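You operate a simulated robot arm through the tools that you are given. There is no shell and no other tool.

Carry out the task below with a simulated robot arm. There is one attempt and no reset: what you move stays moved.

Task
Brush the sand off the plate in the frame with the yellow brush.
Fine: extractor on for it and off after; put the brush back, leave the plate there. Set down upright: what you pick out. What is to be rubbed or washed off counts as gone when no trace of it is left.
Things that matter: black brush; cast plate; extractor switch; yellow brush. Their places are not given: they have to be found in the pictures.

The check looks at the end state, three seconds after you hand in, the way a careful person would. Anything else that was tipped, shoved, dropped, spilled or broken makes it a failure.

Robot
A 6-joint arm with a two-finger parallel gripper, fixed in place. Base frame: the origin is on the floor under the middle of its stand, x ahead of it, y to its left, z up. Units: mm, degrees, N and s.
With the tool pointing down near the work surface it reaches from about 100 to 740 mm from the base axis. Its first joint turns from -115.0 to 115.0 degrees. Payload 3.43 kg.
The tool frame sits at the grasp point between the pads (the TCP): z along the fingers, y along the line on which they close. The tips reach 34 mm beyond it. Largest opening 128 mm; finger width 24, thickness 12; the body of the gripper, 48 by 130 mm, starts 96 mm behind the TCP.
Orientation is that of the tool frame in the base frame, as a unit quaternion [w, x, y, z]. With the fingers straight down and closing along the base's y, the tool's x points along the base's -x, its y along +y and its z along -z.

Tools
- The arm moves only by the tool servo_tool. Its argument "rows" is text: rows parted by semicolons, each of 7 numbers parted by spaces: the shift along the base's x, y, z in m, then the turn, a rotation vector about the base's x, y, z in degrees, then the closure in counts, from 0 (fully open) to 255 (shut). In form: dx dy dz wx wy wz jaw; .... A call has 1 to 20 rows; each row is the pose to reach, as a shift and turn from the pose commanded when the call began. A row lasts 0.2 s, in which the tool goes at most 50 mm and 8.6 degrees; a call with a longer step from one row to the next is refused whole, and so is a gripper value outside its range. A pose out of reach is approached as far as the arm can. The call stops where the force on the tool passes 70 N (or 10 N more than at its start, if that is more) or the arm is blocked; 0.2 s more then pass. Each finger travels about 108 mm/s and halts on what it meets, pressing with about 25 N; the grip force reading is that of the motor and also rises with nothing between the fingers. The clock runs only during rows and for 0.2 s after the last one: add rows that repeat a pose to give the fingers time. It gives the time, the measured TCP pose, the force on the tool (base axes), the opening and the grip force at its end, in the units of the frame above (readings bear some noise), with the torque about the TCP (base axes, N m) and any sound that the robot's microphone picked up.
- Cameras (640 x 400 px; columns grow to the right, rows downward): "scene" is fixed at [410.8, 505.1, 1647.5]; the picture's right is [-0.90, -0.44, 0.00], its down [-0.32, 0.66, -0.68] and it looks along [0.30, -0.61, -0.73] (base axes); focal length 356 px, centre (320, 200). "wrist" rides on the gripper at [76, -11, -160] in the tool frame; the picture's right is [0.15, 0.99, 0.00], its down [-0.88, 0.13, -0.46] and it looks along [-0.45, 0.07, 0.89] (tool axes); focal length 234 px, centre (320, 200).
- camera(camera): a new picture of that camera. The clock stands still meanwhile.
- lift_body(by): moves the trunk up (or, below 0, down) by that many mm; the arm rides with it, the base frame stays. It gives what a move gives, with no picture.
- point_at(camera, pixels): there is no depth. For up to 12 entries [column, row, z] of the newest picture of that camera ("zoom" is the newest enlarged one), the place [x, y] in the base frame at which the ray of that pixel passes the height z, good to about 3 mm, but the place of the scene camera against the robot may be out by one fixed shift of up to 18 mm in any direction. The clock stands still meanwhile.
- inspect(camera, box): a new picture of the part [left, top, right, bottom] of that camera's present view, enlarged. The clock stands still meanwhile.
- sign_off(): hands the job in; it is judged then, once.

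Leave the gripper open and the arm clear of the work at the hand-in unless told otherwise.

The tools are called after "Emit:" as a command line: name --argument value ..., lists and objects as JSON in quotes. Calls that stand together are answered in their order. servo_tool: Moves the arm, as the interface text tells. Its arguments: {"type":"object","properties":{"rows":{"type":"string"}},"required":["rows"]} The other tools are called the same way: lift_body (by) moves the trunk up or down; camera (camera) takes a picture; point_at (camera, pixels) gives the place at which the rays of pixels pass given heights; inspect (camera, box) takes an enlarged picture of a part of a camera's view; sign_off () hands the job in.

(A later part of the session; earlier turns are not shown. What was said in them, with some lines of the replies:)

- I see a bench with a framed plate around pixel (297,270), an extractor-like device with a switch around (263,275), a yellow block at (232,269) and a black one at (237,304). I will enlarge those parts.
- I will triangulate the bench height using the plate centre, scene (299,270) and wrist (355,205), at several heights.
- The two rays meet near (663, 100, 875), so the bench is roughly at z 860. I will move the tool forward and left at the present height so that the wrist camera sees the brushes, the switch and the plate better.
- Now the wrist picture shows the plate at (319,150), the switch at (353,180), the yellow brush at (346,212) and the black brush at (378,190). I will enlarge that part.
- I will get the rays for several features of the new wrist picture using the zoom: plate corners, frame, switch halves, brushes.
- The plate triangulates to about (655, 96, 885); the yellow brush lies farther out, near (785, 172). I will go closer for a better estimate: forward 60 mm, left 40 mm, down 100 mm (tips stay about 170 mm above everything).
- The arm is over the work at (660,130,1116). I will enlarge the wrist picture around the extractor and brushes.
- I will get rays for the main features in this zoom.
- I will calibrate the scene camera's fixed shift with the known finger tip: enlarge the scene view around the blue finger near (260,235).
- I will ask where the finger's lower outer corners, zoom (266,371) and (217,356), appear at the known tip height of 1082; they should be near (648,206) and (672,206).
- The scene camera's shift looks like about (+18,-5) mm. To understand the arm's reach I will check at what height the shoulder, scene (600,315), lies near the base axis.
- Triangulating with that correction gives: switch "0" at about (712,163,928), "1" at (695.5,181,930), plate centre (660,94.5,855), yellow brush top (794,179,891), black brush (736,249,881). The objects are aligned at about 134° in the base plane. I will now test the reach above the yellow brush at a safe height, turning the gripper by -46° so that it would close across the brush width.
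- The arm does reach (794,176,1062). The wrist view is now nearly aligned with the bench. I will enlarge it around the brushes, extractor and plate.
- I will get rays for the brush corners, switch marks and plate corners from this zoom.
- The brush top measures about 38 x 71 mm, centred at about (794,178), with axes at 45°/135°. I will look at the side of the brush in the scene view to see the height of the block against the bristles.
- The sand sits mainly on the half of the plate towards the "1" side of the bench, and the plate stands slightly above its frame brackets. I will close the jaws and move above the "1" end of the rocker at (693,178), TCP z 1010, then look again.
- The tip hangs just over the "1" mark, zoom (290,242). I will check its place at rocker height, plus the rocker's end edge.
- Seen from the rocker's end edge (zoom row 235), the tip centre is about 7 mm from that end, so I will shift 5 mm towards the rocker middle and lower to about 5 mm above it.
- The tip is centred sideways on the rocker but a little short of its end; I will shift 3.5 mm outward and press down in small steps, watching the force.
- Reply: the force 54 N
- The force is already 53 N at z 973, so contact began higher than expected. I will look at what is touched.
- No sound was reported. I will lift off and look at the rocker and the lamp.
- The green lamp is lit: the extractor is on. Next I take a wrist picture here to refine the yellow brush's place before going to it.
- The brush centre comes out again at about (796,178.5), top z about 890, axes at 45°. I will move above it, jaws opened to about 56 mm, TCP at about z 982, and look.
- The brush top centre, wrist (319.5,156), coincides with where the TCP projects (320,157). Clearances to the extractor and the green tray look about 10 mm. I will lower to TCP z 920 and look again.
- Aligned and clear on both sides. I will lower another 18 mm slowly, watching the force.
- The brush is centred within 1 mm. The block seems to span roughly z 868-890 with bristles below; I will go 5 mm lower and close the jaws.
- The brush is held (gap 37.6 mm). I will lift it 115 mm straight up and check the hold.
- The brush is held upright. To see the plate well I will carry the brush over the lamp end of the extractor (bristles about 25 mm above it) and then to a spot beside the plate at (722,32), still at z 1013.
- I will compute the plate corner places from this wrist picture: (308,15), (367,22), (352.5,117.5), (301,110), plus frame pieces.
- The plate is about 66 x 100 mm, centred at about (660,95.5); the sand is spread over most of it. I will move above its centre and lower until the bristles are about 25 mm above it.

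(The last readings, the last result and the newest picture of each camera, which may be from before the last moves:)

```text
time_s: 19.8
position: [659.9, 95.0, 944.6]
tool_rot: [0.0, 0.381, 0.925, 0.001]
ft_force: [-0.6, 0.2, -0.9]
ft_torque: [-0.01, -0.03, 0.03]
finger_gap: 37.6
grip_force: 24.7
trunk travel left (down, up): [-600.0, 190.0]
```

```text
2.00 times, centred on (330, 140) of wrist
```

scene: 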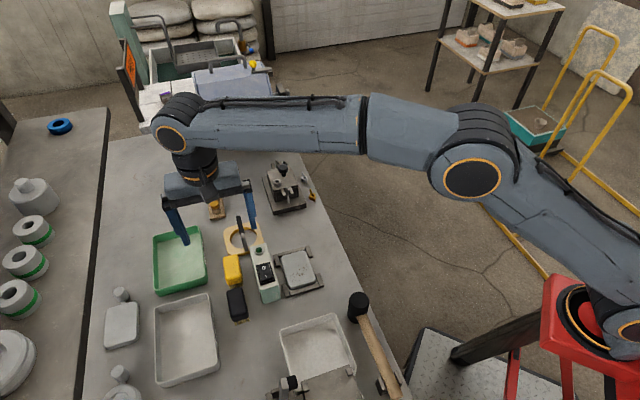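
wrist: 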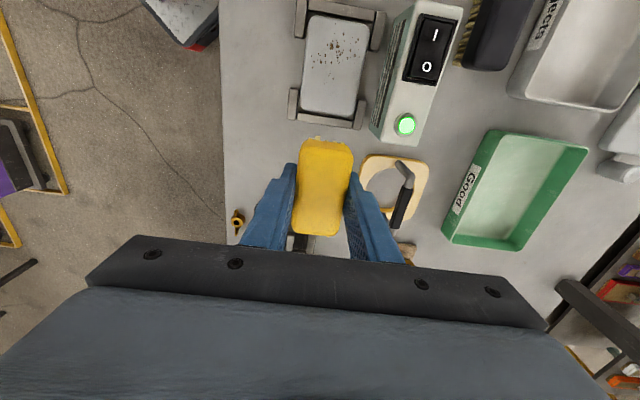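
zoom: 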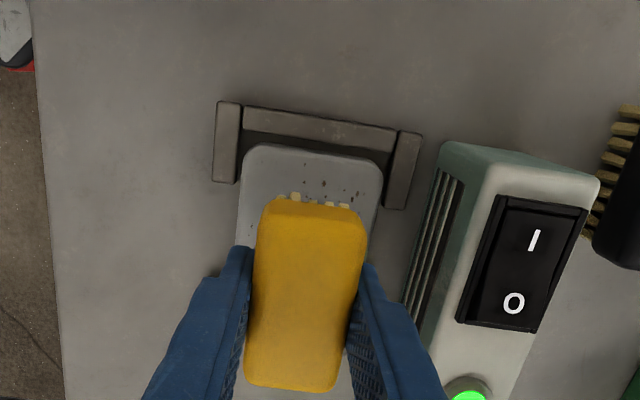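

Aligned over the plate. I lower slowly, first 20 mm in small steps.

Emit:
servo_tool --rows "0 0 -0.005 0 0 0 255; 0 0 -0.01 0 0 0 255; 0 0 -0.014 0 0 0 255; 0 0 -0.017 0 0 0 255; 0 0 -0.02 0 0 0 255; 0 0 -0.02 0 0 0 255"

Emit:
inspect --camera "scene" --box '[260, 230, 340, 310]'

```text
time_s: 21.2
position: [660.0, 95.7, 923.5]
tool_rot: [-0.001, 0.381, 0.924, -0.001]
ft_force: [0.1, 0.0, -0.5]
ft_torque: [0.02, -0.02, 0.01]
finger_gap: 37.6
grip_force: 25.2
trunk travel left (down, up): [-600.0, 190.0]
```

```text
5.00 times, centred on (300, 270) of scene
```

zoom: 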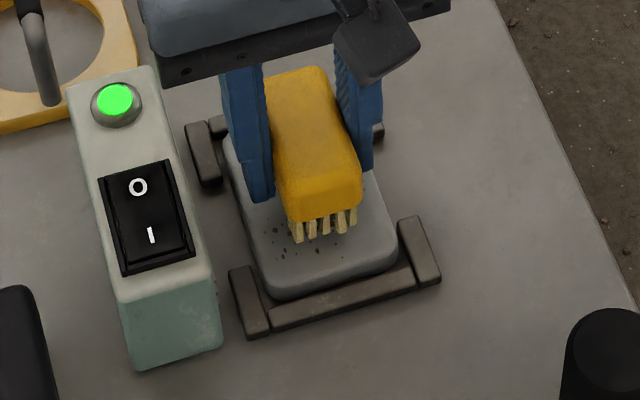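

No contact yet. I go down 5 mm more in 1 mm steps.

Emit:
servo_tool --rows "0 0 -0.001 0 0 0 255; 0 0 -0.002 0 0 0 255; 0 0 -0.003 0 0 0 255; 0 0 -0.004 0 0 0 255; 0 0 -0.005 0 0 0 255"

```text
time_s: 22.4
position: [658.9, 94.5, 919.1]
tool_rot: [0.001, 0.38, 0.925, 0.0]
ft_force: [-0.6, -0.8, -0.8]
ft_torque: [-0.01, -0.02, 0.0]
finger_gap: 37.8
grip_force: 24.5
trunk travel left (down, up): [-600.0, 190.0]
```

Still free (-0.8 N). Another 4 mm in 1 mm steps.

Emit:
servo_tool --rows "0 0 -0.001 0 0 0 255; 0 0 -0.002 0 0 0 255; 0 0 -0.003 0 0 0 255; 0 0 -0.004 0 0 0 255; 0 0 -0.004 0 0 0 255"

Emit:
inspect --camera "scene" --box '[260, 230, 340, 310]'

```text
time_s: 23.6
position: [660.3, 95.6, 915.1]
tool_rot: [0.0, 0.381, 0.925, 0.0]
ft_force: [-0.6, 0.4, -0.7]
ft_torque: [0.03, 0.01, -0.01]
finger_gap: 37.6
grip_force: 24.7
trunk travel left (down, up): [-600.0, 190.0]
```

```text
5.00 times, centred on (300, 270) of scene
```

zoom: 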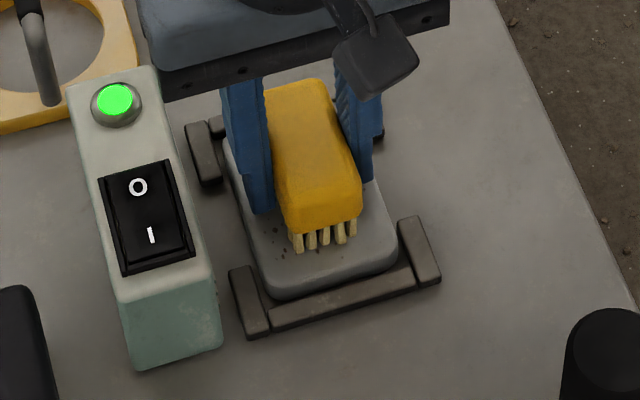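

Very near the plate now. Another 3 mm in 1 mm steps.

Emit:
servo_tool --rows "0 0 -0.001 0 0 0 255; 0 0 -0.002 0 0 0 255; 0 0 -0.003 0 0 0 255; 0 0 -0.003 0 0 0 255"

```text
time_s: 24.6
position: [660.1, 95.2, 913.8]
tool_rot: [0.0, 0.381, 0.925, 0.0]
ft_force: [-3.5, 1.3, 18.1]
ft_torque: [-0.02, 0.06, 0.01]
finger_gap: 37.9
grip_force: 25.3
trunk travel left (down, up): [-600.0, 190.0]
```

Contact: 18 N at a commanded z of 911.6, so the touch is at about 913.9. I will back off 1.2 mm (about 8-9 N) and make a first sweep across the plate's width to see the drag.

Emit:
servo_tool --rows "0 0 0.0012 0 0 0 255; 0.004 0.004 0.0012 0 0 0 255; 0.008 0.008 0.0012 0 0 0 255; 0.0106 0.0106 0.0012 0 0 0 255; 0.006 0.006 0.0012 0 0 0 255; 0 0 0.0012 0 0 0 255; -0.006 -0.006 0.0012 0 0 0 255; -0.0113 -0.0113 0.0012 0 0 0 255"

Emit:
inspect --camera "scene" --box '[260, 230, 340, 310]'

Emit:
inspect --camera "wrist" --box '[230, 40, 430, 240]'

```text
time_s: 26.4
position: [649.1, 85.6, 913.6]
tool_rot: [0.001, 0.381, 0.925, -0.001]
ft_force: [0.4, 1.5, 6.7]
ft_torque: [-0.1, -0.2, -0.02]
finger_gap: 37.6
grip_force: 25.3
trunk travel left (down, up): [-600.0, 190.0]
```

```text
5.00 times, centred on (300, 270) of scene
```

zoom: 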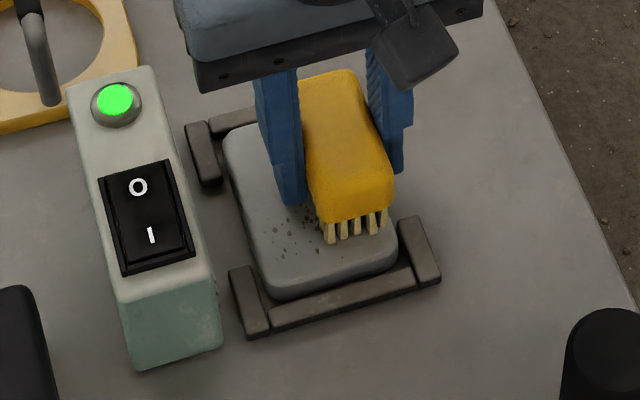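

```text
2.00 times, centred on (330, 140) of wrist
```

zoom: 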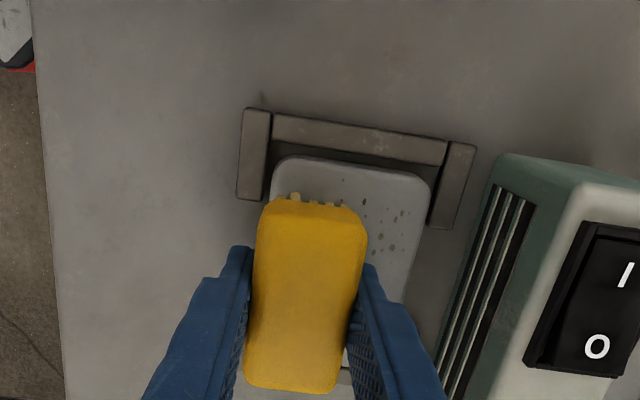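

About 7 N while sweeping, and the grains already look fainter. I continue with repeated passes, now shifted 16 mm towards the sandier end.

Emit:
servo_tool --rows "-0.0057 0.0057 0 0 0 0 255; -0.0113 0.0113 0 0 0 0 255; -0.0057 0.017 0 0 0 0 255; 0 0.0226 0 0 0 0 255; 0.0057 0.0283 0 0 0 0 255; 0.0106 0.0332 0 0 0 0 255; 0.0057 0.0283 0 0 0 0 255; 0 0.0226 0 0 0 0 255; -0.0057 0.017 0 0 0 0 255; -0.0113 0.0113 0 0 0 0 255; -0.0057 0.017 0 0 0 0 255; 0 0.0226 0 0 0 0 255; 0.0057 0.0283 0 0 0 0 255; 0.0106 0.0332 0 0 0 0 255; 0.0057 0.0283 0 0 0 0 255; 0 0.0226 0 0 0 0 255; -0.0057 0.017 0 0 0 0 255; -0.0113 0.0113 0 0 0 0 255"

Emit:
inspect --camera "scene" --box '[260, 230, 340, 310]'

Emit:
inspect --camera "wrist" --box '[230, 40, 430, 240]'

```text
time_s: 30.2
position: [638.0, 96.0, 913.1]
tool_rot: [-0.001, 0.381, 0.924, 0.0]
ft_force: [0.6, 2.7, 7.4]
ft_torque: [0.09, -0.1, -0.01]
finger_gap: 37.7
grip_force: 24.9
trunk travel left (down, up): [-600.0, 190.0]
```

```text
5.00 times, centred on (300, 270) of scene
```

zoom: 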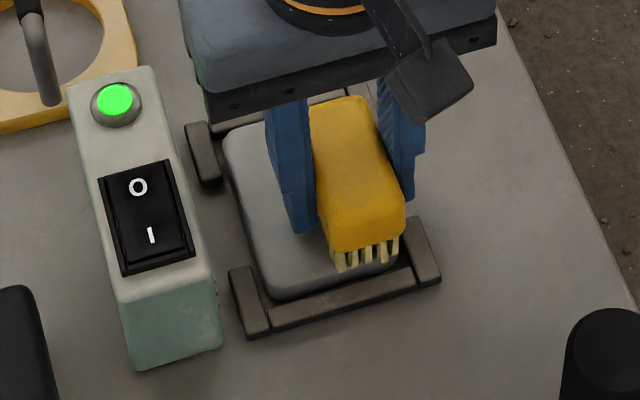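

```text
2.00 times, centred on (330, 140) of wrist
```

zoom: 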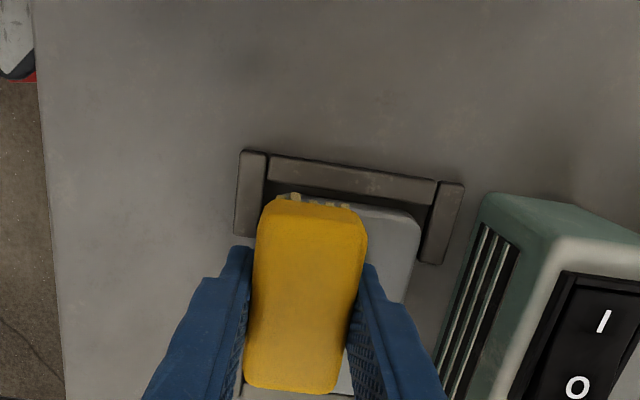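

The visible half is clean. Now the same passes at the other end of the plate (shifted to -16 mm).

Emit:
servo_tool --rows "0.0057 -0.0057 0 0 0 0 255; 0.0113 -0.0113 0 0 0 0 255; 0.017 -0.017 0 0 0 0 255; 0.0226 -0.0226 0 0 0 0 255; 0.0283 -0.017 0 0 0 0 255; 0.0339 -0.0113 0 0 0 0 255; 0.0396 -0.0057 0 0 0 0 255; 0.0445 -0.0007 0 0 0 0 255; 0.0396 -0.0057 0 0 0 0 255; 0.0339 -0.0113 0 0 0 0 255; 0.0283 -0.017 0 0 0 0 255; 0.0226 -0.0226 0 0 0 0 255; 0.0283 -0.017 0 0 0 0 255; 0.0339 -0.0113 0 0 0 0 255; 0.0396 -0.0057 0 0 0 0 255; 0.0445 -0.0007 0 0 0 0 255; 0.0396 -0.0057 0 0 0 0 255; 0.0339 -0.0113 0 0 0 0 255; 0.0283 -0.017 0 0 0 0 255; 0.0226 -0.0226 0 0 0 0 255"

Emit:
inspect --camera "scene" --box '[260, 230, 340, 310]'

Emit:
inspect --camera "wrist" --box '[230, 40, 430, 240]'

```text
time_s: 34.4
position: [659.7, 71.8, 913.7]
tool_rot: [0.0, 0.381, 0.925, 0.0]
ft_force: [0.4, 1.6, 3.4]
ft_torque: [-0.04, -0.08, 0.04]
finger_gap: 37.6
grip_force: 25.0
trunk travel left (down, up): [-600.0, 190.0]
```

```text
5.00 times, centred on (300, 270) of scene
```

zoom: 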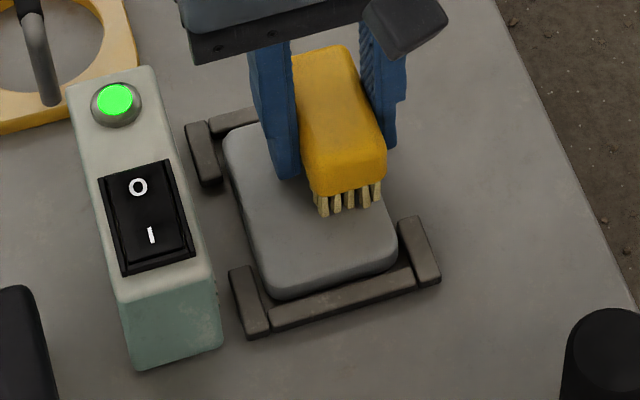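

```text
2.00 times, centred on (330, 140) of wrist
```

zoom: 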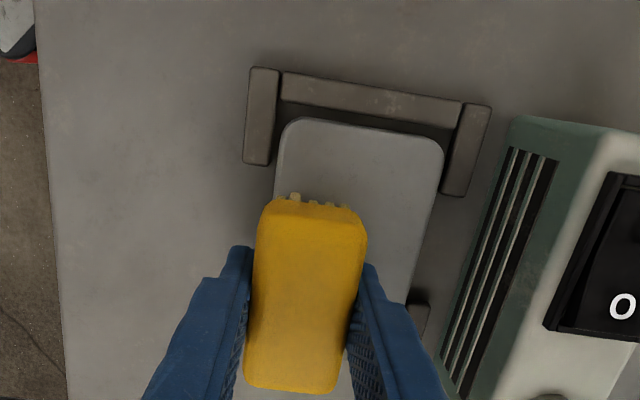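

The visible surface is clean. I do one more double pass at the middle, then lift straight up and inspect.

Emit:
servo_tool --rows "-0.0057 0.0057 0 0 0 0 255; -0.0113 0.0113 0 0 0 0 255; -0.0057 0.017 0 0 0 0 255; 0 0.0226 0 0 0 0 255; 0.0057 0.0283 0 0 0 0 255; 0.0106 0.0332 0 0 0 0 255; 0.0057 0.0283 0 0 0 0 255; 0 0.0226 0 0 0 0 255; -0.0057 0.017 0 0 0 0 255; -0.0113 0.0113 0 0 0 0 255; -0.0057 0.017 0 0 0 0 255; 0 0.0226 0 0 0 0 255; 0 0.0226 0.003 0 0 0 255; 0 0.0226 0.015 0 0 0 255; 0 0.0226 0.04 0 0 0 255; 0 0.0226 0.075 0 0 0 255; 0 0.0226 0.111 0 0 0 255; 0 0.0226 0.111 0 0 0 255"

Emit:
inspect --camera "scene" --box '[260, 230, 340, 310]'

```text
time_s: 38.2
position: [659.8, 96.5, 1024.1]
tool_rot: [0.0, 0.381, 0.924, 0.001]
ft_force: [0.2, 0.0, -1.3]
ft_torque: [-0.02, 0.03, 0.0]
finger_gap: 37.6
grip_force: 25.1
trunk travel left (down, up): [-600.0, 190.0]
```

```text
5.00 times, centred on (300, 270) of scene
```

zoom: 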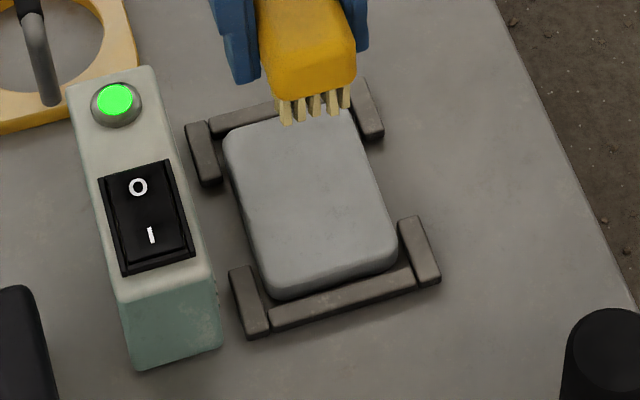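

The plate looks clean from the scene camera. I move back beside the plate to (722,32) and check it closely with the wrist camera.

Emit:
servo_tool --rows "0.0205 -0.021 0 0 0 0 255; 0.041 -0.042 0 0 0 0 255; 0.062 -0.0635 0 0 0 0 255; 0.062 -0.0635 0 0 0 0 255"

Emit:
inspect --camera "wrist" --box '[270, 0, 400, 130]'

Emit:
inspect --camera "scene" --box '[275, 240, 325, 300]'

```text
time_s: 39.2
position: [722.3, 31.8, 1024.3]
tool_rot: [0.0, 0.38, 0.925, 0.0]
ft_force: [-0.2, 0.5, -0.2]
ft_torque: [0.0, 0.0, -0.05]
finger_gap: 37.6
grip_force: 24.1
trunk travel left (down, up): [-600.0, 190.0]
```

```text
3.08 times, centred on (335, 65) of wrist
```

zoom: 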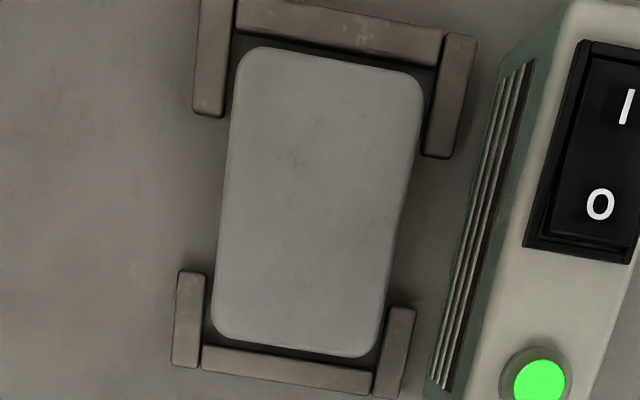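

```text
6.67 times, centred on (300, 270) of scene
```

zoom: 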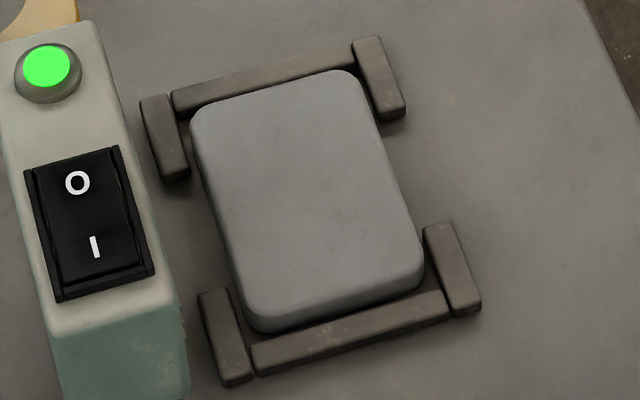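

It looks clean, but there are very faint smudges, e.g. wrist zoom (290,155). I enlarge further to decide whether they are texture or traces.

Emit:
inspect --camera "wrist" --box '[303, 15, 371, 60]'

Emit:
inspect --camera "wrist" --box '[298, 60, 366, 118]'

Emit:
inspect --camera "scene" --box '[283, 248, 320, 295]'

```text
8.89 times, centred on (337, 38) of wrist
```

zoom: 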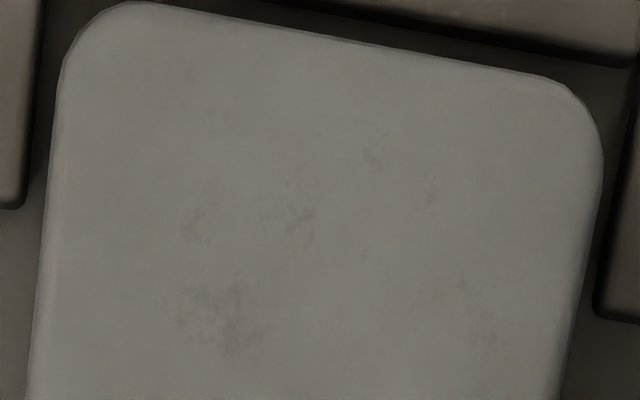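

```text
6.90 times, centred on (332, 89) of wrist
```

zoom: 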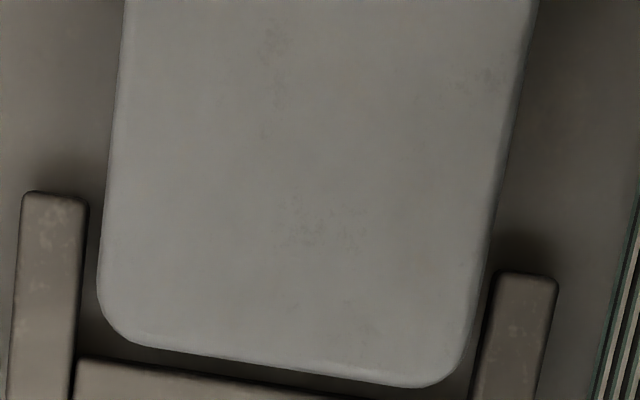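

```text
8.51 times, centred on (302, 272) of scene
```

zoom: 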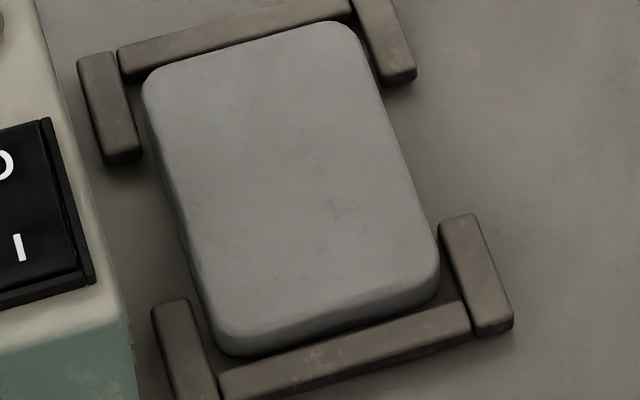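

The smudges are grey and mostly do not coincide with the former grains (the largest brown cluster left nothing), so they look like cast texture. To be sure I will make another round of passes over the sandy area and compare.

Emit:
servo_tool --rows "-0.0205 0.021 0 0 0 0 255; -0.041 0.042 0 0 0 0 255; -0.062 0.0635 0 0 0 0 255; -0.062 0.0635 -0.035 0 0 0 255; -0.062 0.0635 -0.07 0 0 0 255; -0.062 0.0635 -0.095 0 0 0 255; -0.062 0.0635 -0.104 0 0 0 255; -0.062 0.0635 -0.108 0 0 0 255; -0.062 0.0635 -0.1105 0 0 0 255; -0.062 0.0635 -0.1113 0 0 0 255"

```text
time_s: 41.4
position: [659.5, 95.6, 912.9]
tool_rot: [0.001, 0.382, 0.924, 0.0]
ft_force: [0.1, 0.2, 0.8]
ft_torque: [0.01, -0.02, 0.05]
finger_gap: 37.6
grip_force: 24.8
trunk travel left (down, up): [-600.0, 190.0]
```

Only 0.8 N now, so the brush has slipped up about 1 mm in the grip; I go 1 mm lower and repeat the passes.

Emit:
servo_tool --rows "0 0 -0.001 0 0 0 255; 0.0057 0.0057 -0.001 0 0 0 255; 0.0106 0.0106 -0.001 0 0 0 255; 0.0057 0.0057 -0.001 0 0 0 255; 0 0 -0.001 0 0 0 255; -0.0057 -0.0057 -0.001 0 0 0 255; -0.0113 -0.0113 -0.001 0 0 0 255; -0.017 -0.0057 -0.001 0 0 0 255; -0.0226 0 -0.001 0 0 0 255; -0.017 0.0057 -0.001 0 0 0 255; -0.0113 0.0113 -0.001 0 0 0 255; -0.0057 0.017 -0.001 0 0 0 255; -0.0007 0.0219 -0.001 0 0 0 255; -0.0057 0.017 -0.001 0 0 0 255; -0.0113 0.0113 -0.001 0 0 0 255; -0.017 0.0057 -0.001 0 0 0 255; -0.0226 0 -0.001 0 0 0 255; -0.017 0.0057 -0.001 0 0 0 255; -0.0113 0.0113 -0.001 0 0 0 255; -0.0113 0.0113 -0.001 0 0 0 255"

```text
time_s: 45.6
position: [648.5, 106.7, 911.5]
tool_rot: [0.0, 0.381, 0.925, 0.0]
ft_force: [-0.3, -0.5, -0.7]
ft_torque: [-0.01, 0.0, 0.02]
finger_gap: 37.4
grip_force: 25.1
trunk travel left (down, up): [-600.0, 190.0]
```

The force is now zero at z 911.5. I look at how the brush sits.

Emit:
inspect --camera "scene" --box '[260, 230, 340, 310]'

Emit:
inspect --camera "wrist" --box '[230, 40, 430, 240]'

```text
5.00 times, centred on (300, 270) of scene
```

zoom: 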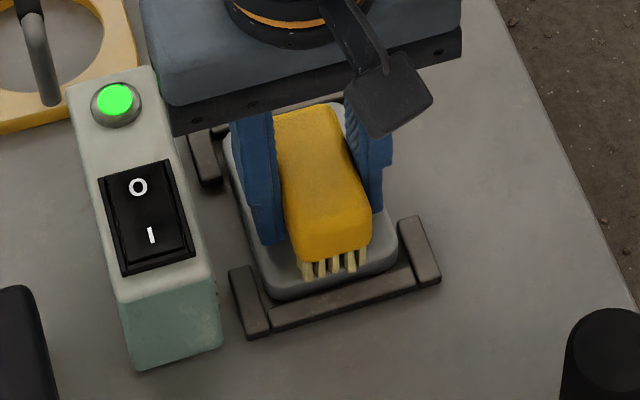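

```text
2.00 times, centred on (330, 140) of wrist
```

zoom: 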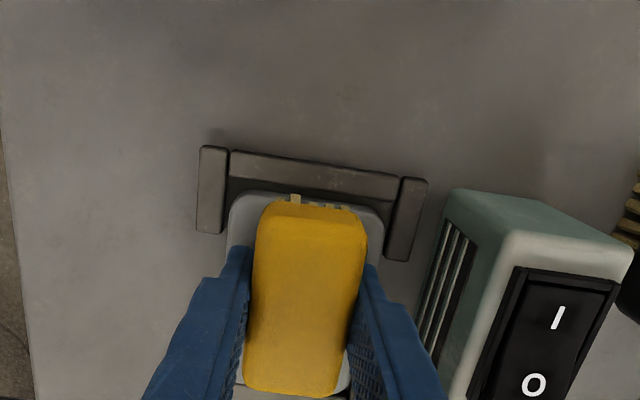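

The brush still sits squarely between the pads. I lower in 0.5 mm steps to find the contact again.

Emit:
servo_tool --rows "0 0 -0.0005 0 0 0 255; 0 0 -0.001 0 0 0 255; 0 0 -0.0015 0 0 0 255; 0 0 -0.0015 0 0 0 255"

```text
time_s: 46.6
position: [648.5, 107.5, 910.7]
tool_rot: [0.001, 0.38, 0.925, 0.0]
ft_force: [-1.3, 1.7, 16.6]
ft_torque: [0.14, 0.22, -0.02]
finger_gap: 37.9
grip_force: 25.4
trunk travel left (down, up): [-600.0, 190.0]
```

Contact again (16.6 N). I back off 0.6 mm and sweep over the sandy half and the middle once more.

Emit:
servo_tool --rows "0 0 0.0006 0 0 0 255; 0.0057 0.0057 0.0006 0 0 0 255; 0.0106 0.0106 0.0006 0 0 0 255; 0.0057 0.0057 0.0006 0 0 0 255; 0 0 0.0006 0 0 0 255; -0.0057 -0.0057 0.0006 0 0 0 255; -0.0113 -0.0113 0.0006 0 0 0 255; -0.0057 -0.0057 0.0006 0 0 0 255; 0 0 0.0006 0 0 0 255; 0.0057 0.0057 0.0006 0 0 0 255; 0.0106 0.0106 0.0006 0 0 0 255; 0.0113 0 0.0006 0 0 0 255; 0.0113 -0.0113 0.0006 0 0 0 255; 0.017 -0.0057 0.0006 0 0 0 255; 0.0219 -0.0007 0.0006 0 0 0 255; 0.017 -0.0057 0.0006 0 0 0 255; 0.0113 -0.0113 0.0006 0 0 0 255; 0.0057 -0.017 0.0006 0 0 0 255; 0 -0.0226 0.0006 0 0 0 255; 0 -0.0226 0.0006 0 0 0 255"

```text
time_s: 50.8
position: [648.8, 84.9, 910.4]
tool_rot: [0.0, 0.38, 0.925, 0.0]
ft_force: [1.8, 2.4, 10.5]
ft_torque: [0.1, -0.03, -0.04]
finger_gap: 37.5
grip_force: 25.0
trunk travel left (down, up): [-600.0, 190.0]
```

Contact was kept at 10 N. Now I lift, move beside the plate at (722,32) and compare the picture.

Emit:
servo_tool --rows "0 0 0.005 0 0 0 255; 0 0 0.03 0 0 0 255; 0 0 0.07 0 0 0 255; 0 0 0.1132 0 0 0 255; 0.03 -0.02 0.1132 0 0 0 255; 0.055 -0.04 0.1132 0 0 0 255; 0.0733 -0.0522 0.1132 0 0 0 255; 0.0733 -0.0522 0.1132 0 0 0 255"

Emit:
inspect --camera "wrist" --box '[303, 15, 371, 60]'

Emit:
inspect --camera "wrist" --box '[298, 60, 366, 118]'

Emit:
inspect --camera "scene" --box '[230, 190, 340, 310]'

```text
time_s: 52.6
position: [722.0, 31.9, 1024.7]
tool_rot: [0.001, 0.381, 0.925, 0.0]
ft_force: [0.2, -0.9, -1.3]
ft_torque: [0.0, 0.0, 0.04]
finger_gap: 37.4
grip_force: 24.6
trunk travel left (down, up): [-600.0, 190.0]
```

```text
8.89 times, centred on (337, 38) of wrist
```

zoom: 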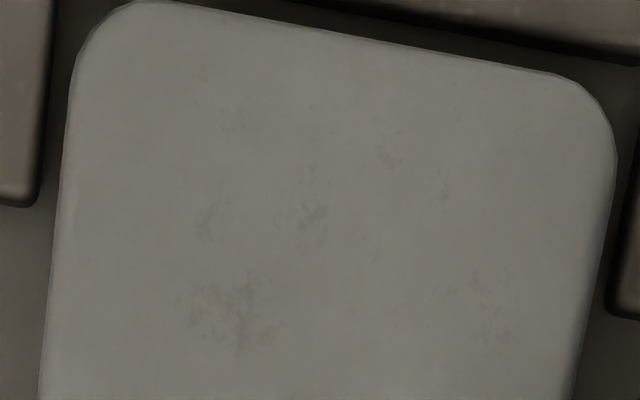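

```text
6.90 times, centred on (332, 89) of wrist
```

zoom: 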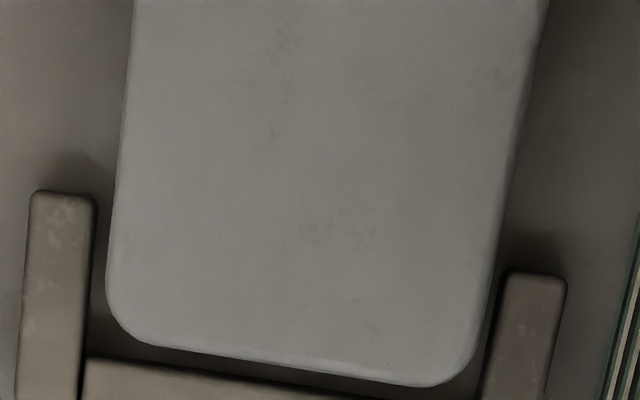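

```text
3.33 times, centred on (285, 250) of scene
```

zoom: 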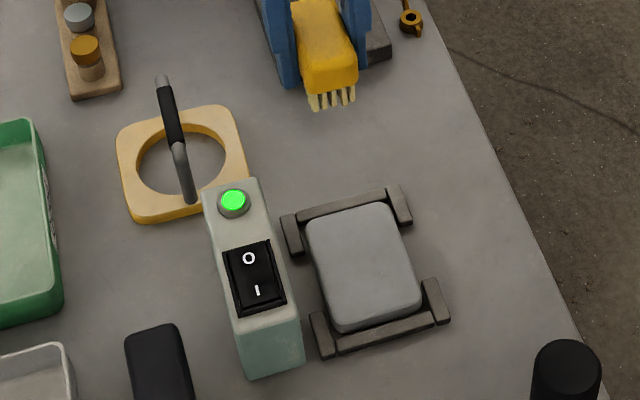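

The smudges are unchanged after the second round, so they are the plate's own texture; the sand is gone and the plate sits in its frame. Now I carry the brush back over the extractor's lamp end to its place (795.4,178.3).

Emit:
servo_tool --rows "-0.0066 0.0313 0 0 0 0 255; -0.0116 0.0613 0 0 0 0 255; 0.0054 0.0783 0 0 0 0 255; 0.0224 0.0953 0 0 0 0 255; 0.0394 0.1123 0 0 0 0 255; 0.0564 0.1293 0 0 0 0 255; 0.0734 0.1463 0 0 0 0 255; 0.0734 0.1463 0 0 0 0 255; 0.0734 0.1463 -0.03 0 0 0 255; 0.0734 0.1463 -0.06 0 0 0 255; 0.0734 0.1463 -0.09 0 0 0 255; 0.0734 0.1463 -0.09 0 0 0 255"

Emit:
inspect --camera "wrist" --box '[240, 60, 400, 240]'

Emit:
inspect --camera "scene" --box '[195, 230, 275, 310]'

```text
time_s: 55.2
position: [797.1, 179.1, 936.2]
tool_rot: [0.0, 0.381, 0.924, 0.0]
ft_force: [0.0, -0.6, -0.9]
ft_torque: [-0.01, -0.01, 0.02]
finger_gap: 37.6
grip_force: 25.2
trunk travel left (down, up): [-600.0, 190.0]
```

```text
2.22 times, centred on (320, 150) of wrist
```

zoom: 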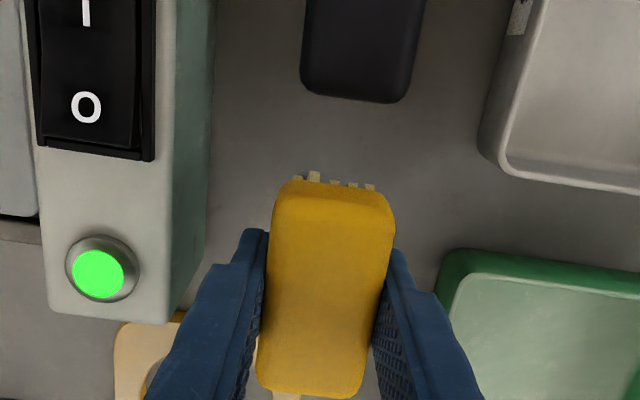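

```text
5.00 times, centred on (235, 270) of scene
```

zoom: 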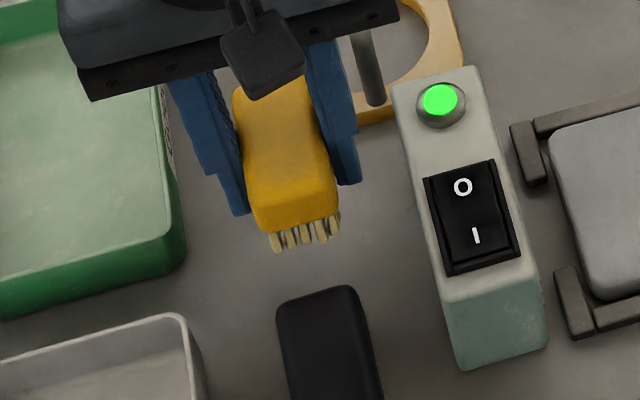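

The brush is over its old place. I lower 33 mm to just above the bench, then feel for it.

Emit:
servo_tool --rows "0 0 -0.01 0 0 0 255; 0 0 -0.02 0 0 0 255; 0 0 -0.028 0 0 0 255; 0 0 -0.032 0 0 0 255; 0 0 -0.034 0 0 0 255; 0 0 -0.034 0 0 0 255"

Emit:
inspect --camera "scene" --box '[195, 230, 275, 310]'

```text
time_s: 56.6
position: [796.9, 179.0, 901.5]
tool_rot: [0.0, 0.381, 0.924, 0.0]
ft_force: [-0.7, -1.5, -0.7]
ft_torque: [0.0, -0.02, -0.04]
finger_gap: 37.7
grip_force: 24.9
trunk travel left (down, up): [-600.0, 190.0]
```

```text
5.00 times, centred on (235, 270) of scene
```

zoom: 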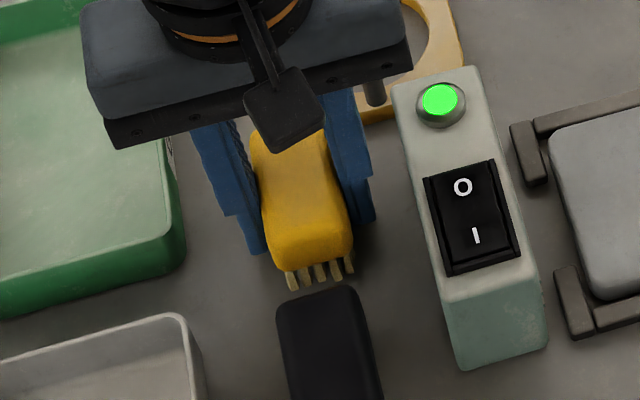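

No contact yet at 900. I go down another 3 mm in 0.5 mm steps.

Emit:
servo_tool --rows "0 0 -0.0005 0 0 0 255; 0 0 -0.001 0 0 0 255; 0 0 -0.0015 0 0 0 255; 0 0 -0.002 0 0 0 255; 0 0 -0.0025 0 0 0 255; 0 0 -0.003 0 0 0 255; 0 0 -0.003 0 0 0 255"

```text
time_s: 58.2
position: [796.8, 178.6, 898.3]
tool_rot: [0.0, 0.38, 0.925, 0.001]
ft_force: [0.3, -0.2, -0.5]
ft_torque: [-0.01, 0.0, -0.01]
finger_gap: 37.6
grip_force: 24.8
trunk travel left (down, up): [-600.0, 190.0]
```

Still free. Another 2 mm in 0.5 mm steps.

Emit:
servo_tool --rows "0 0 -0.0005 0 0 0 255; 0 0 -0.001 0 0 0 255; 0 0 -0.0015 0 0 0 255; 0 0 -0.002 0 0 0 255; 0 0 -0.002 0 0 0 255"

```text
time_s: 59.4
position: [795.9, 178.2, 895.9]
tool_rot: [0.0, 0.38, 0.925, 0.0]
ft_force: [0.5, 0.9, 2.7]
ft_torque: [0.01, -0.03, -0.02]
finger_gap: 37.8
grip_force: 25.1
trunk travel left (down, up): [-600.0, 190.0]
```

Light contact (2.7 N): the bristles stand on the bench. I open the jaws gently to 56 mm.

Emit:
servo_tool --rows "0 0 0 0 0 0 185; 0 0 0 0 0 0 178; 0 0 0 0 0 0 172; 0 0 0 0 0 0 165; 0 0 0 0 0 0 155; 0 0 0 0 0 0 143; 0 0 0 0 0 0 143"

Emit:
inspect --camera "wrist" --box '[240, 60, 400, 240]'

Emit:
inspect --camera "scene" --box '[205, 240, 265, 300]'

```text
time_s: 61.0
position: [795.7, 178.6, 894.5]
tool_rot: [0.0, 0.381, 0.925, 0.0]
ft_force: [0.1, -0.2, 0.3]
ft_torque: [-0.02, -0.02, 0.02]
finger_gap: 56.2
grip_force: 0.1
trunk travel left (down, up): [-600.0, 190.0]
```

```text
2.22 times, centred on (320, 150) of wrist
```

zoom: 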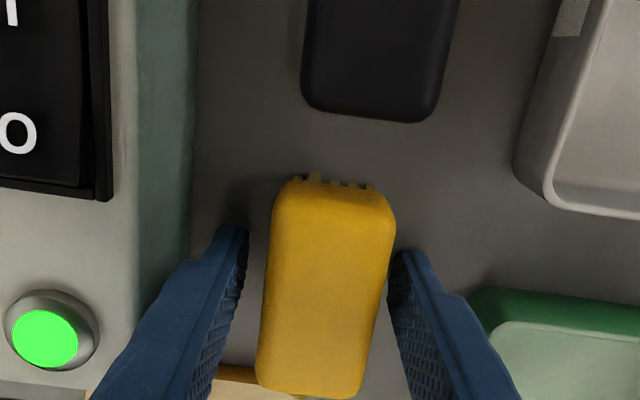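

```text
6.67 times, centred on (235, 270) of scene
```

zoom: 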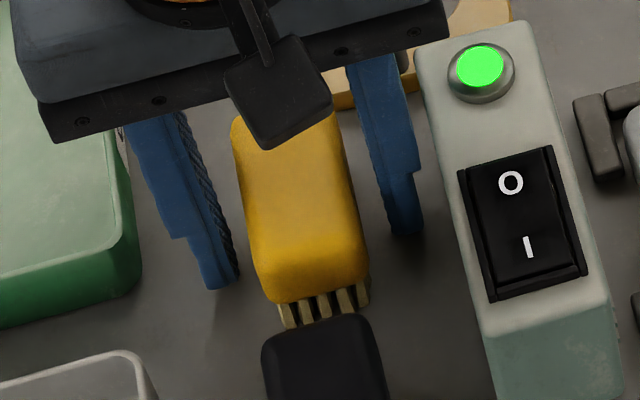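

The brush stands upright in its place (scene zoom: bristles at (325,310), next to the black brush as before). I lift straight up, clear of it.

Emit:
servo_tool --rows "0 0 0.01 0 0 0 143; 0 0 0.03 0 0 0 143; 0 0 0.06 0 0 0 143; 0 0 0.1 0 0 0 143; 0 0 0.14 0 0 0 143; 0 0 0.14 0 0 0 143"

Emit:
inspect --camera "wrist" --box '[220, 20, 400, 200]'

Emit:
inspect --camera "scene" --box '[210, 230, 290, 330]'

```text
time_s: 62.4
position: [795.1, 179.7, 1036.9]
tool_rot: [-0.001, 0.382, 0.924, 0.0]
ft_force: [-0.9, 0.0, -0.7]
ft_torque: [-0.02, 0.04, 0.01]
finger_gap: 56.4
grip_force: 0.0
trunk travel left (down, up): [-600.0, 190.0]
```

```text
2.22 times, centred on (310, 110) of wrist
```

zoom: 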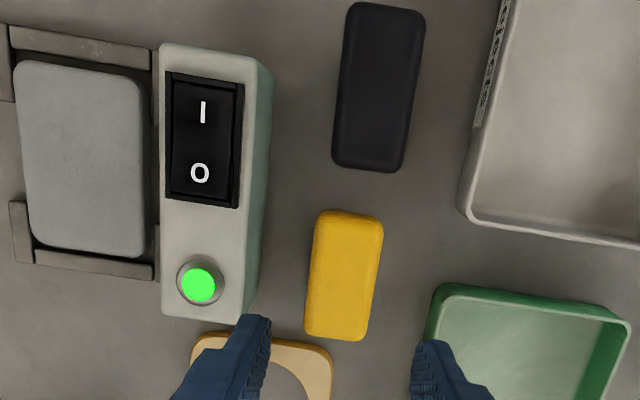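

```text
4.00 times, centred on (250, 280) of scene
```

zoom: 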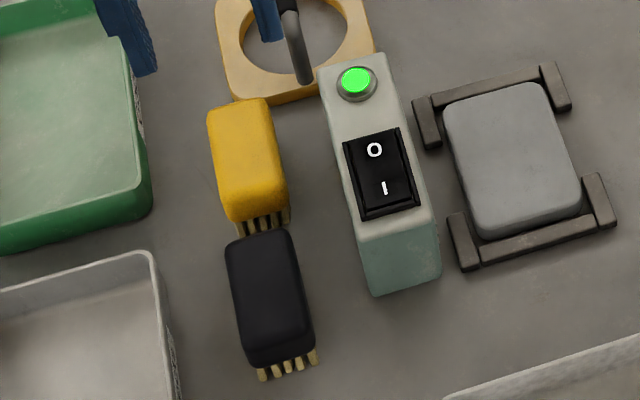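

The brush is back upright. Next I close the jaws and move over the "0" half of the rocker at (707.4,162.1), TCP z 990.

Emit:
servo_tool --rows "-0.022 -0.004 0 0 0 0 255; -0.044 -0.008 0 0 0 0 255; -0.066 -0.012 0 0 0 0 255; -0.088 -0.0162 0 0 0 0 255; -0.088 -0.0162 -0.022 0 0 0 255; -0.088 -0.0162 -0.0448 0 0 0 255; -0.088 -0.0162 -0.0448 0 0 0 255"

Emit:
inspect --camera "wrist" --box '[280, 110, 360, 190]'

Emit:
inspect --camera "scene" --box '[240, 240, 300, 300]'

```text
time_s: 64.0
position: [706.7, 163.4, 990.4]
tool_rot: [-0.001, 0.381, 0.924, 0.0]
ft_force: [0.1, -0.8, 0.5]
ft_torque: [0.01, 0.06, 0.01]
finger_gap: 0.0
grip_force: 24.5
trunk travel left (down, up): [-600.0, 190.0]
```

```text
5.00 times, centred on (320, 150) of wrist
```

zoom: 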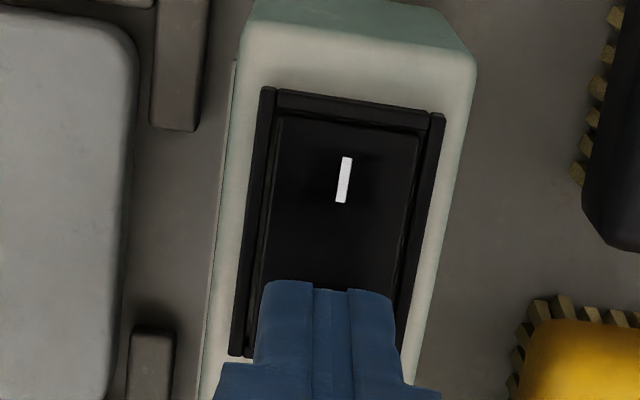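

```text
6.67 times, centred on (270, 270) of scene
```

zoom: 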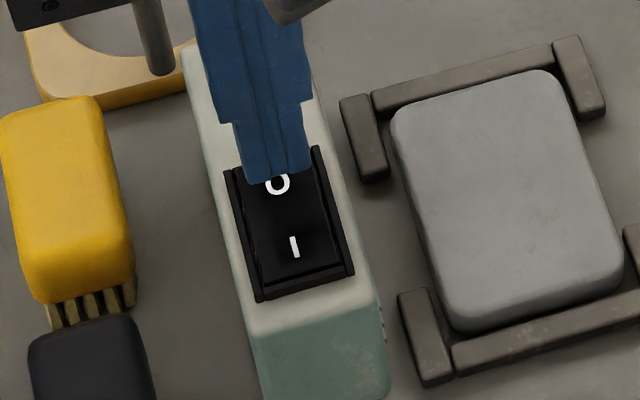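

The tip is over the "0" half, slightly left of the middle; I shift 1.7 mm sideways and press down in small steps to the same depth as before.

Emit:
servo_tool --rows "0.0012 0.0012 0 0 0 0 255; 0.0012 0.0012 -0.006 0 0 0 255; 0.0012 0.0012 -0.012 0 0 0 255; 0.0012 0.0012 -0.015 0 0 0 255; 0.0012 0.0012 -0.017 0 0 0 255; 0.0012 0.0012 -0.019 0 0 0 255; 0.0012 0.0012 -0.02 0 0 0 255"

Emit:
inspect --camera "scene" --box '[240, 230, 300, 300]'

```text
time_s: 65.6
position: [710.2, 163.2, 973.4]
tool_rot: [0.001, 0.381, 0.925, 0.001]
ft_force: [3.5, -1.8, 14.3]
ft_torque: [0.08, 0.05, 0.07]
finger_gap: 0.0
grip_force: 25.2
trunk travel left (down, up): [-600.0, 190.0]
```

```text
5.71 times, centred on (270, 265) of scene
```

zoom: 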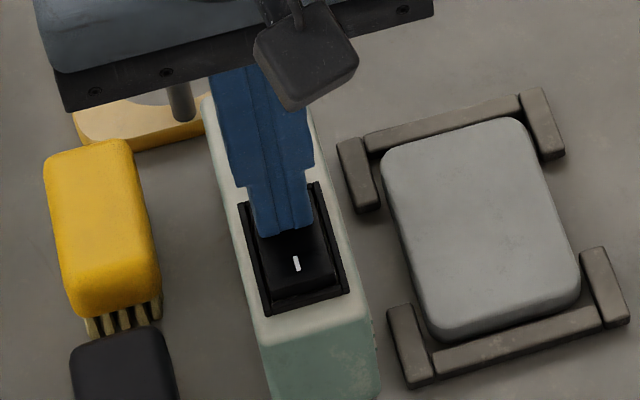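

14 N; the "1" end now seems raised. I lift off and look at the lamp.

Emit:
servo_tool --rows "0 0 0.01 0 0 0 255; 0 0 0.035 0 0 0 255; 0.03 -0.03 0.055 0 0 0 255; 0.06 -0.06 0.075 0 0 0 255; 0.06 -0.06 0.075 0 0 0 255"

Emit:
inspect --camera "wrist" --box '[260, 20, 420, 180]'

Emit:
inspect --camera "scene" --box '[230, 230, 310, 310]'

```text
time_s: 66.8
position: [771.6, 104.6, 1046.0]
tool_rot: [0.0, 0.38, 0.925, 0.0]
ft_force: [-0.4, -0.3, 0.2]
ft_torque: [-0.01, 0.0, 0.03]
finger_gap: 0.0
grip_force: 25.0
trunk travel left (down, up): [-600.0, 190.0]
```

```text
2.50 times, centred on (340, 100) of wrist
```

zoom: 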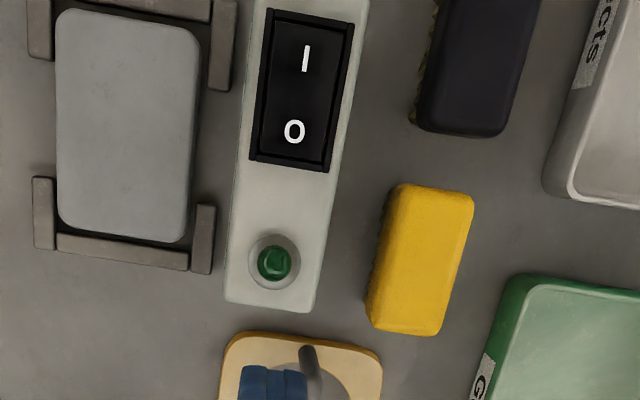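

```text
5.00 times, centred on (270, 270) of scene
```

zoom: 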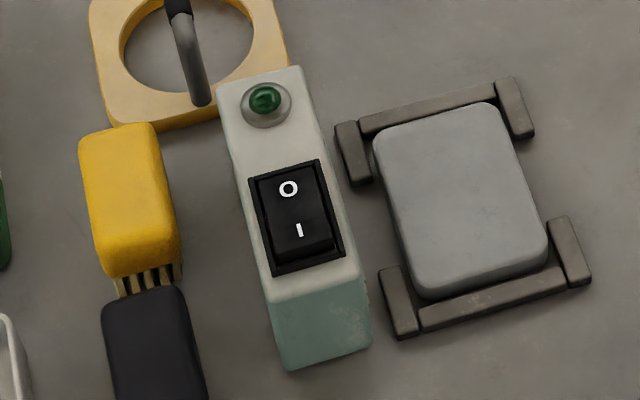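

The lamp is dark: the extractor is off. Plate clean and in its frame, brush upright in place, nothing else moved. I raise the arm, open the jaws and draw back clear of the work.

Emit:
servo_tool --rows "0 0 0.03 0 0 0 255; 0 0 0.07 0 0 0 255; 0 0 0.11 0 0 0 255; 0 0 0.15 0 0 0 200; 0 0 0.17 0 0 0 100; -0.04 -0.015 0.17 0 0 0 0; -0.085 -0.03 0.17 0 0 0 0; -0.13 -0.045 0.17 0 0 0 0; -0.175 -0.06 0.17 0 0 0 0; -0.22 -0.08 0.17 0 0 0 0; -0.26 -0.1 0.17 0 0 0 0; -0.28 -0.11 0.17 0 0 0 0; -0.28 -0.11 0.17 0 0 0 0; -0.28 -0.11 0.17 0 0 0 0"

Emit:
camera --camera "scene"

Emit:
inspect --camera "scene" --box '[210, 210, 340, 330]'

```text
time_s: 69.8
position: [489.5, -5.5, 1215.1]
tool_rot: [0.0, 0.381, 0.925, 0.0]
ft_force: [0.3, -0.6, 0.3]
ft_torque: [0.02, 0.01, 0.0]
finger_gap: 128.1
grip_force: 0.1
trunk travel left (down, up): [-600.0, 190.0]
```

```text
taken
```

scene: 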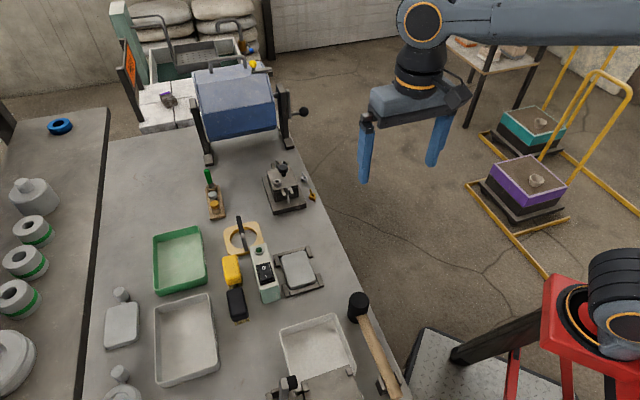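

```text
3.33 times, centred on (275, 270) of scene
```

zoom: 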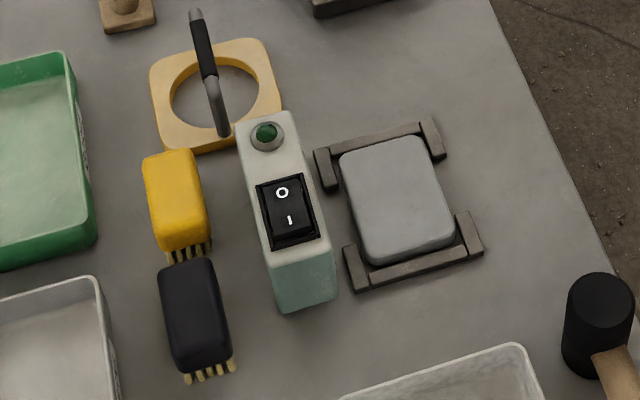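

Everything matches the first picture apart from the sand, which is gone. The yellow brush is upright in its place within about 2 mm, the lamp is off, the plate sits in its frame, and the jaws are open with the arm clear. I hand the job in.

Emit:
sign_off

```text
The job is handed in.
```

The sand is brushed off the plate with the yellow brush, and the job is handed in. No result of the check was shown to me.

- **Extractor:** I switched it on before picking up the brush (lamp lit) and off after putting it back (lamp dark).
- **Plate:** It is still in its frame and no grains are left on it. A few faint grey smudges remain. They looked the same after a second round of brushing, so I took them for the plate's own texture.
- **Yellow brush:** It stands upright on its bristles, about 2 mm from where it was.
- **Everything else:** The other things on the bench look as they did at the start. The gripper is open and the arm is clear of the work.
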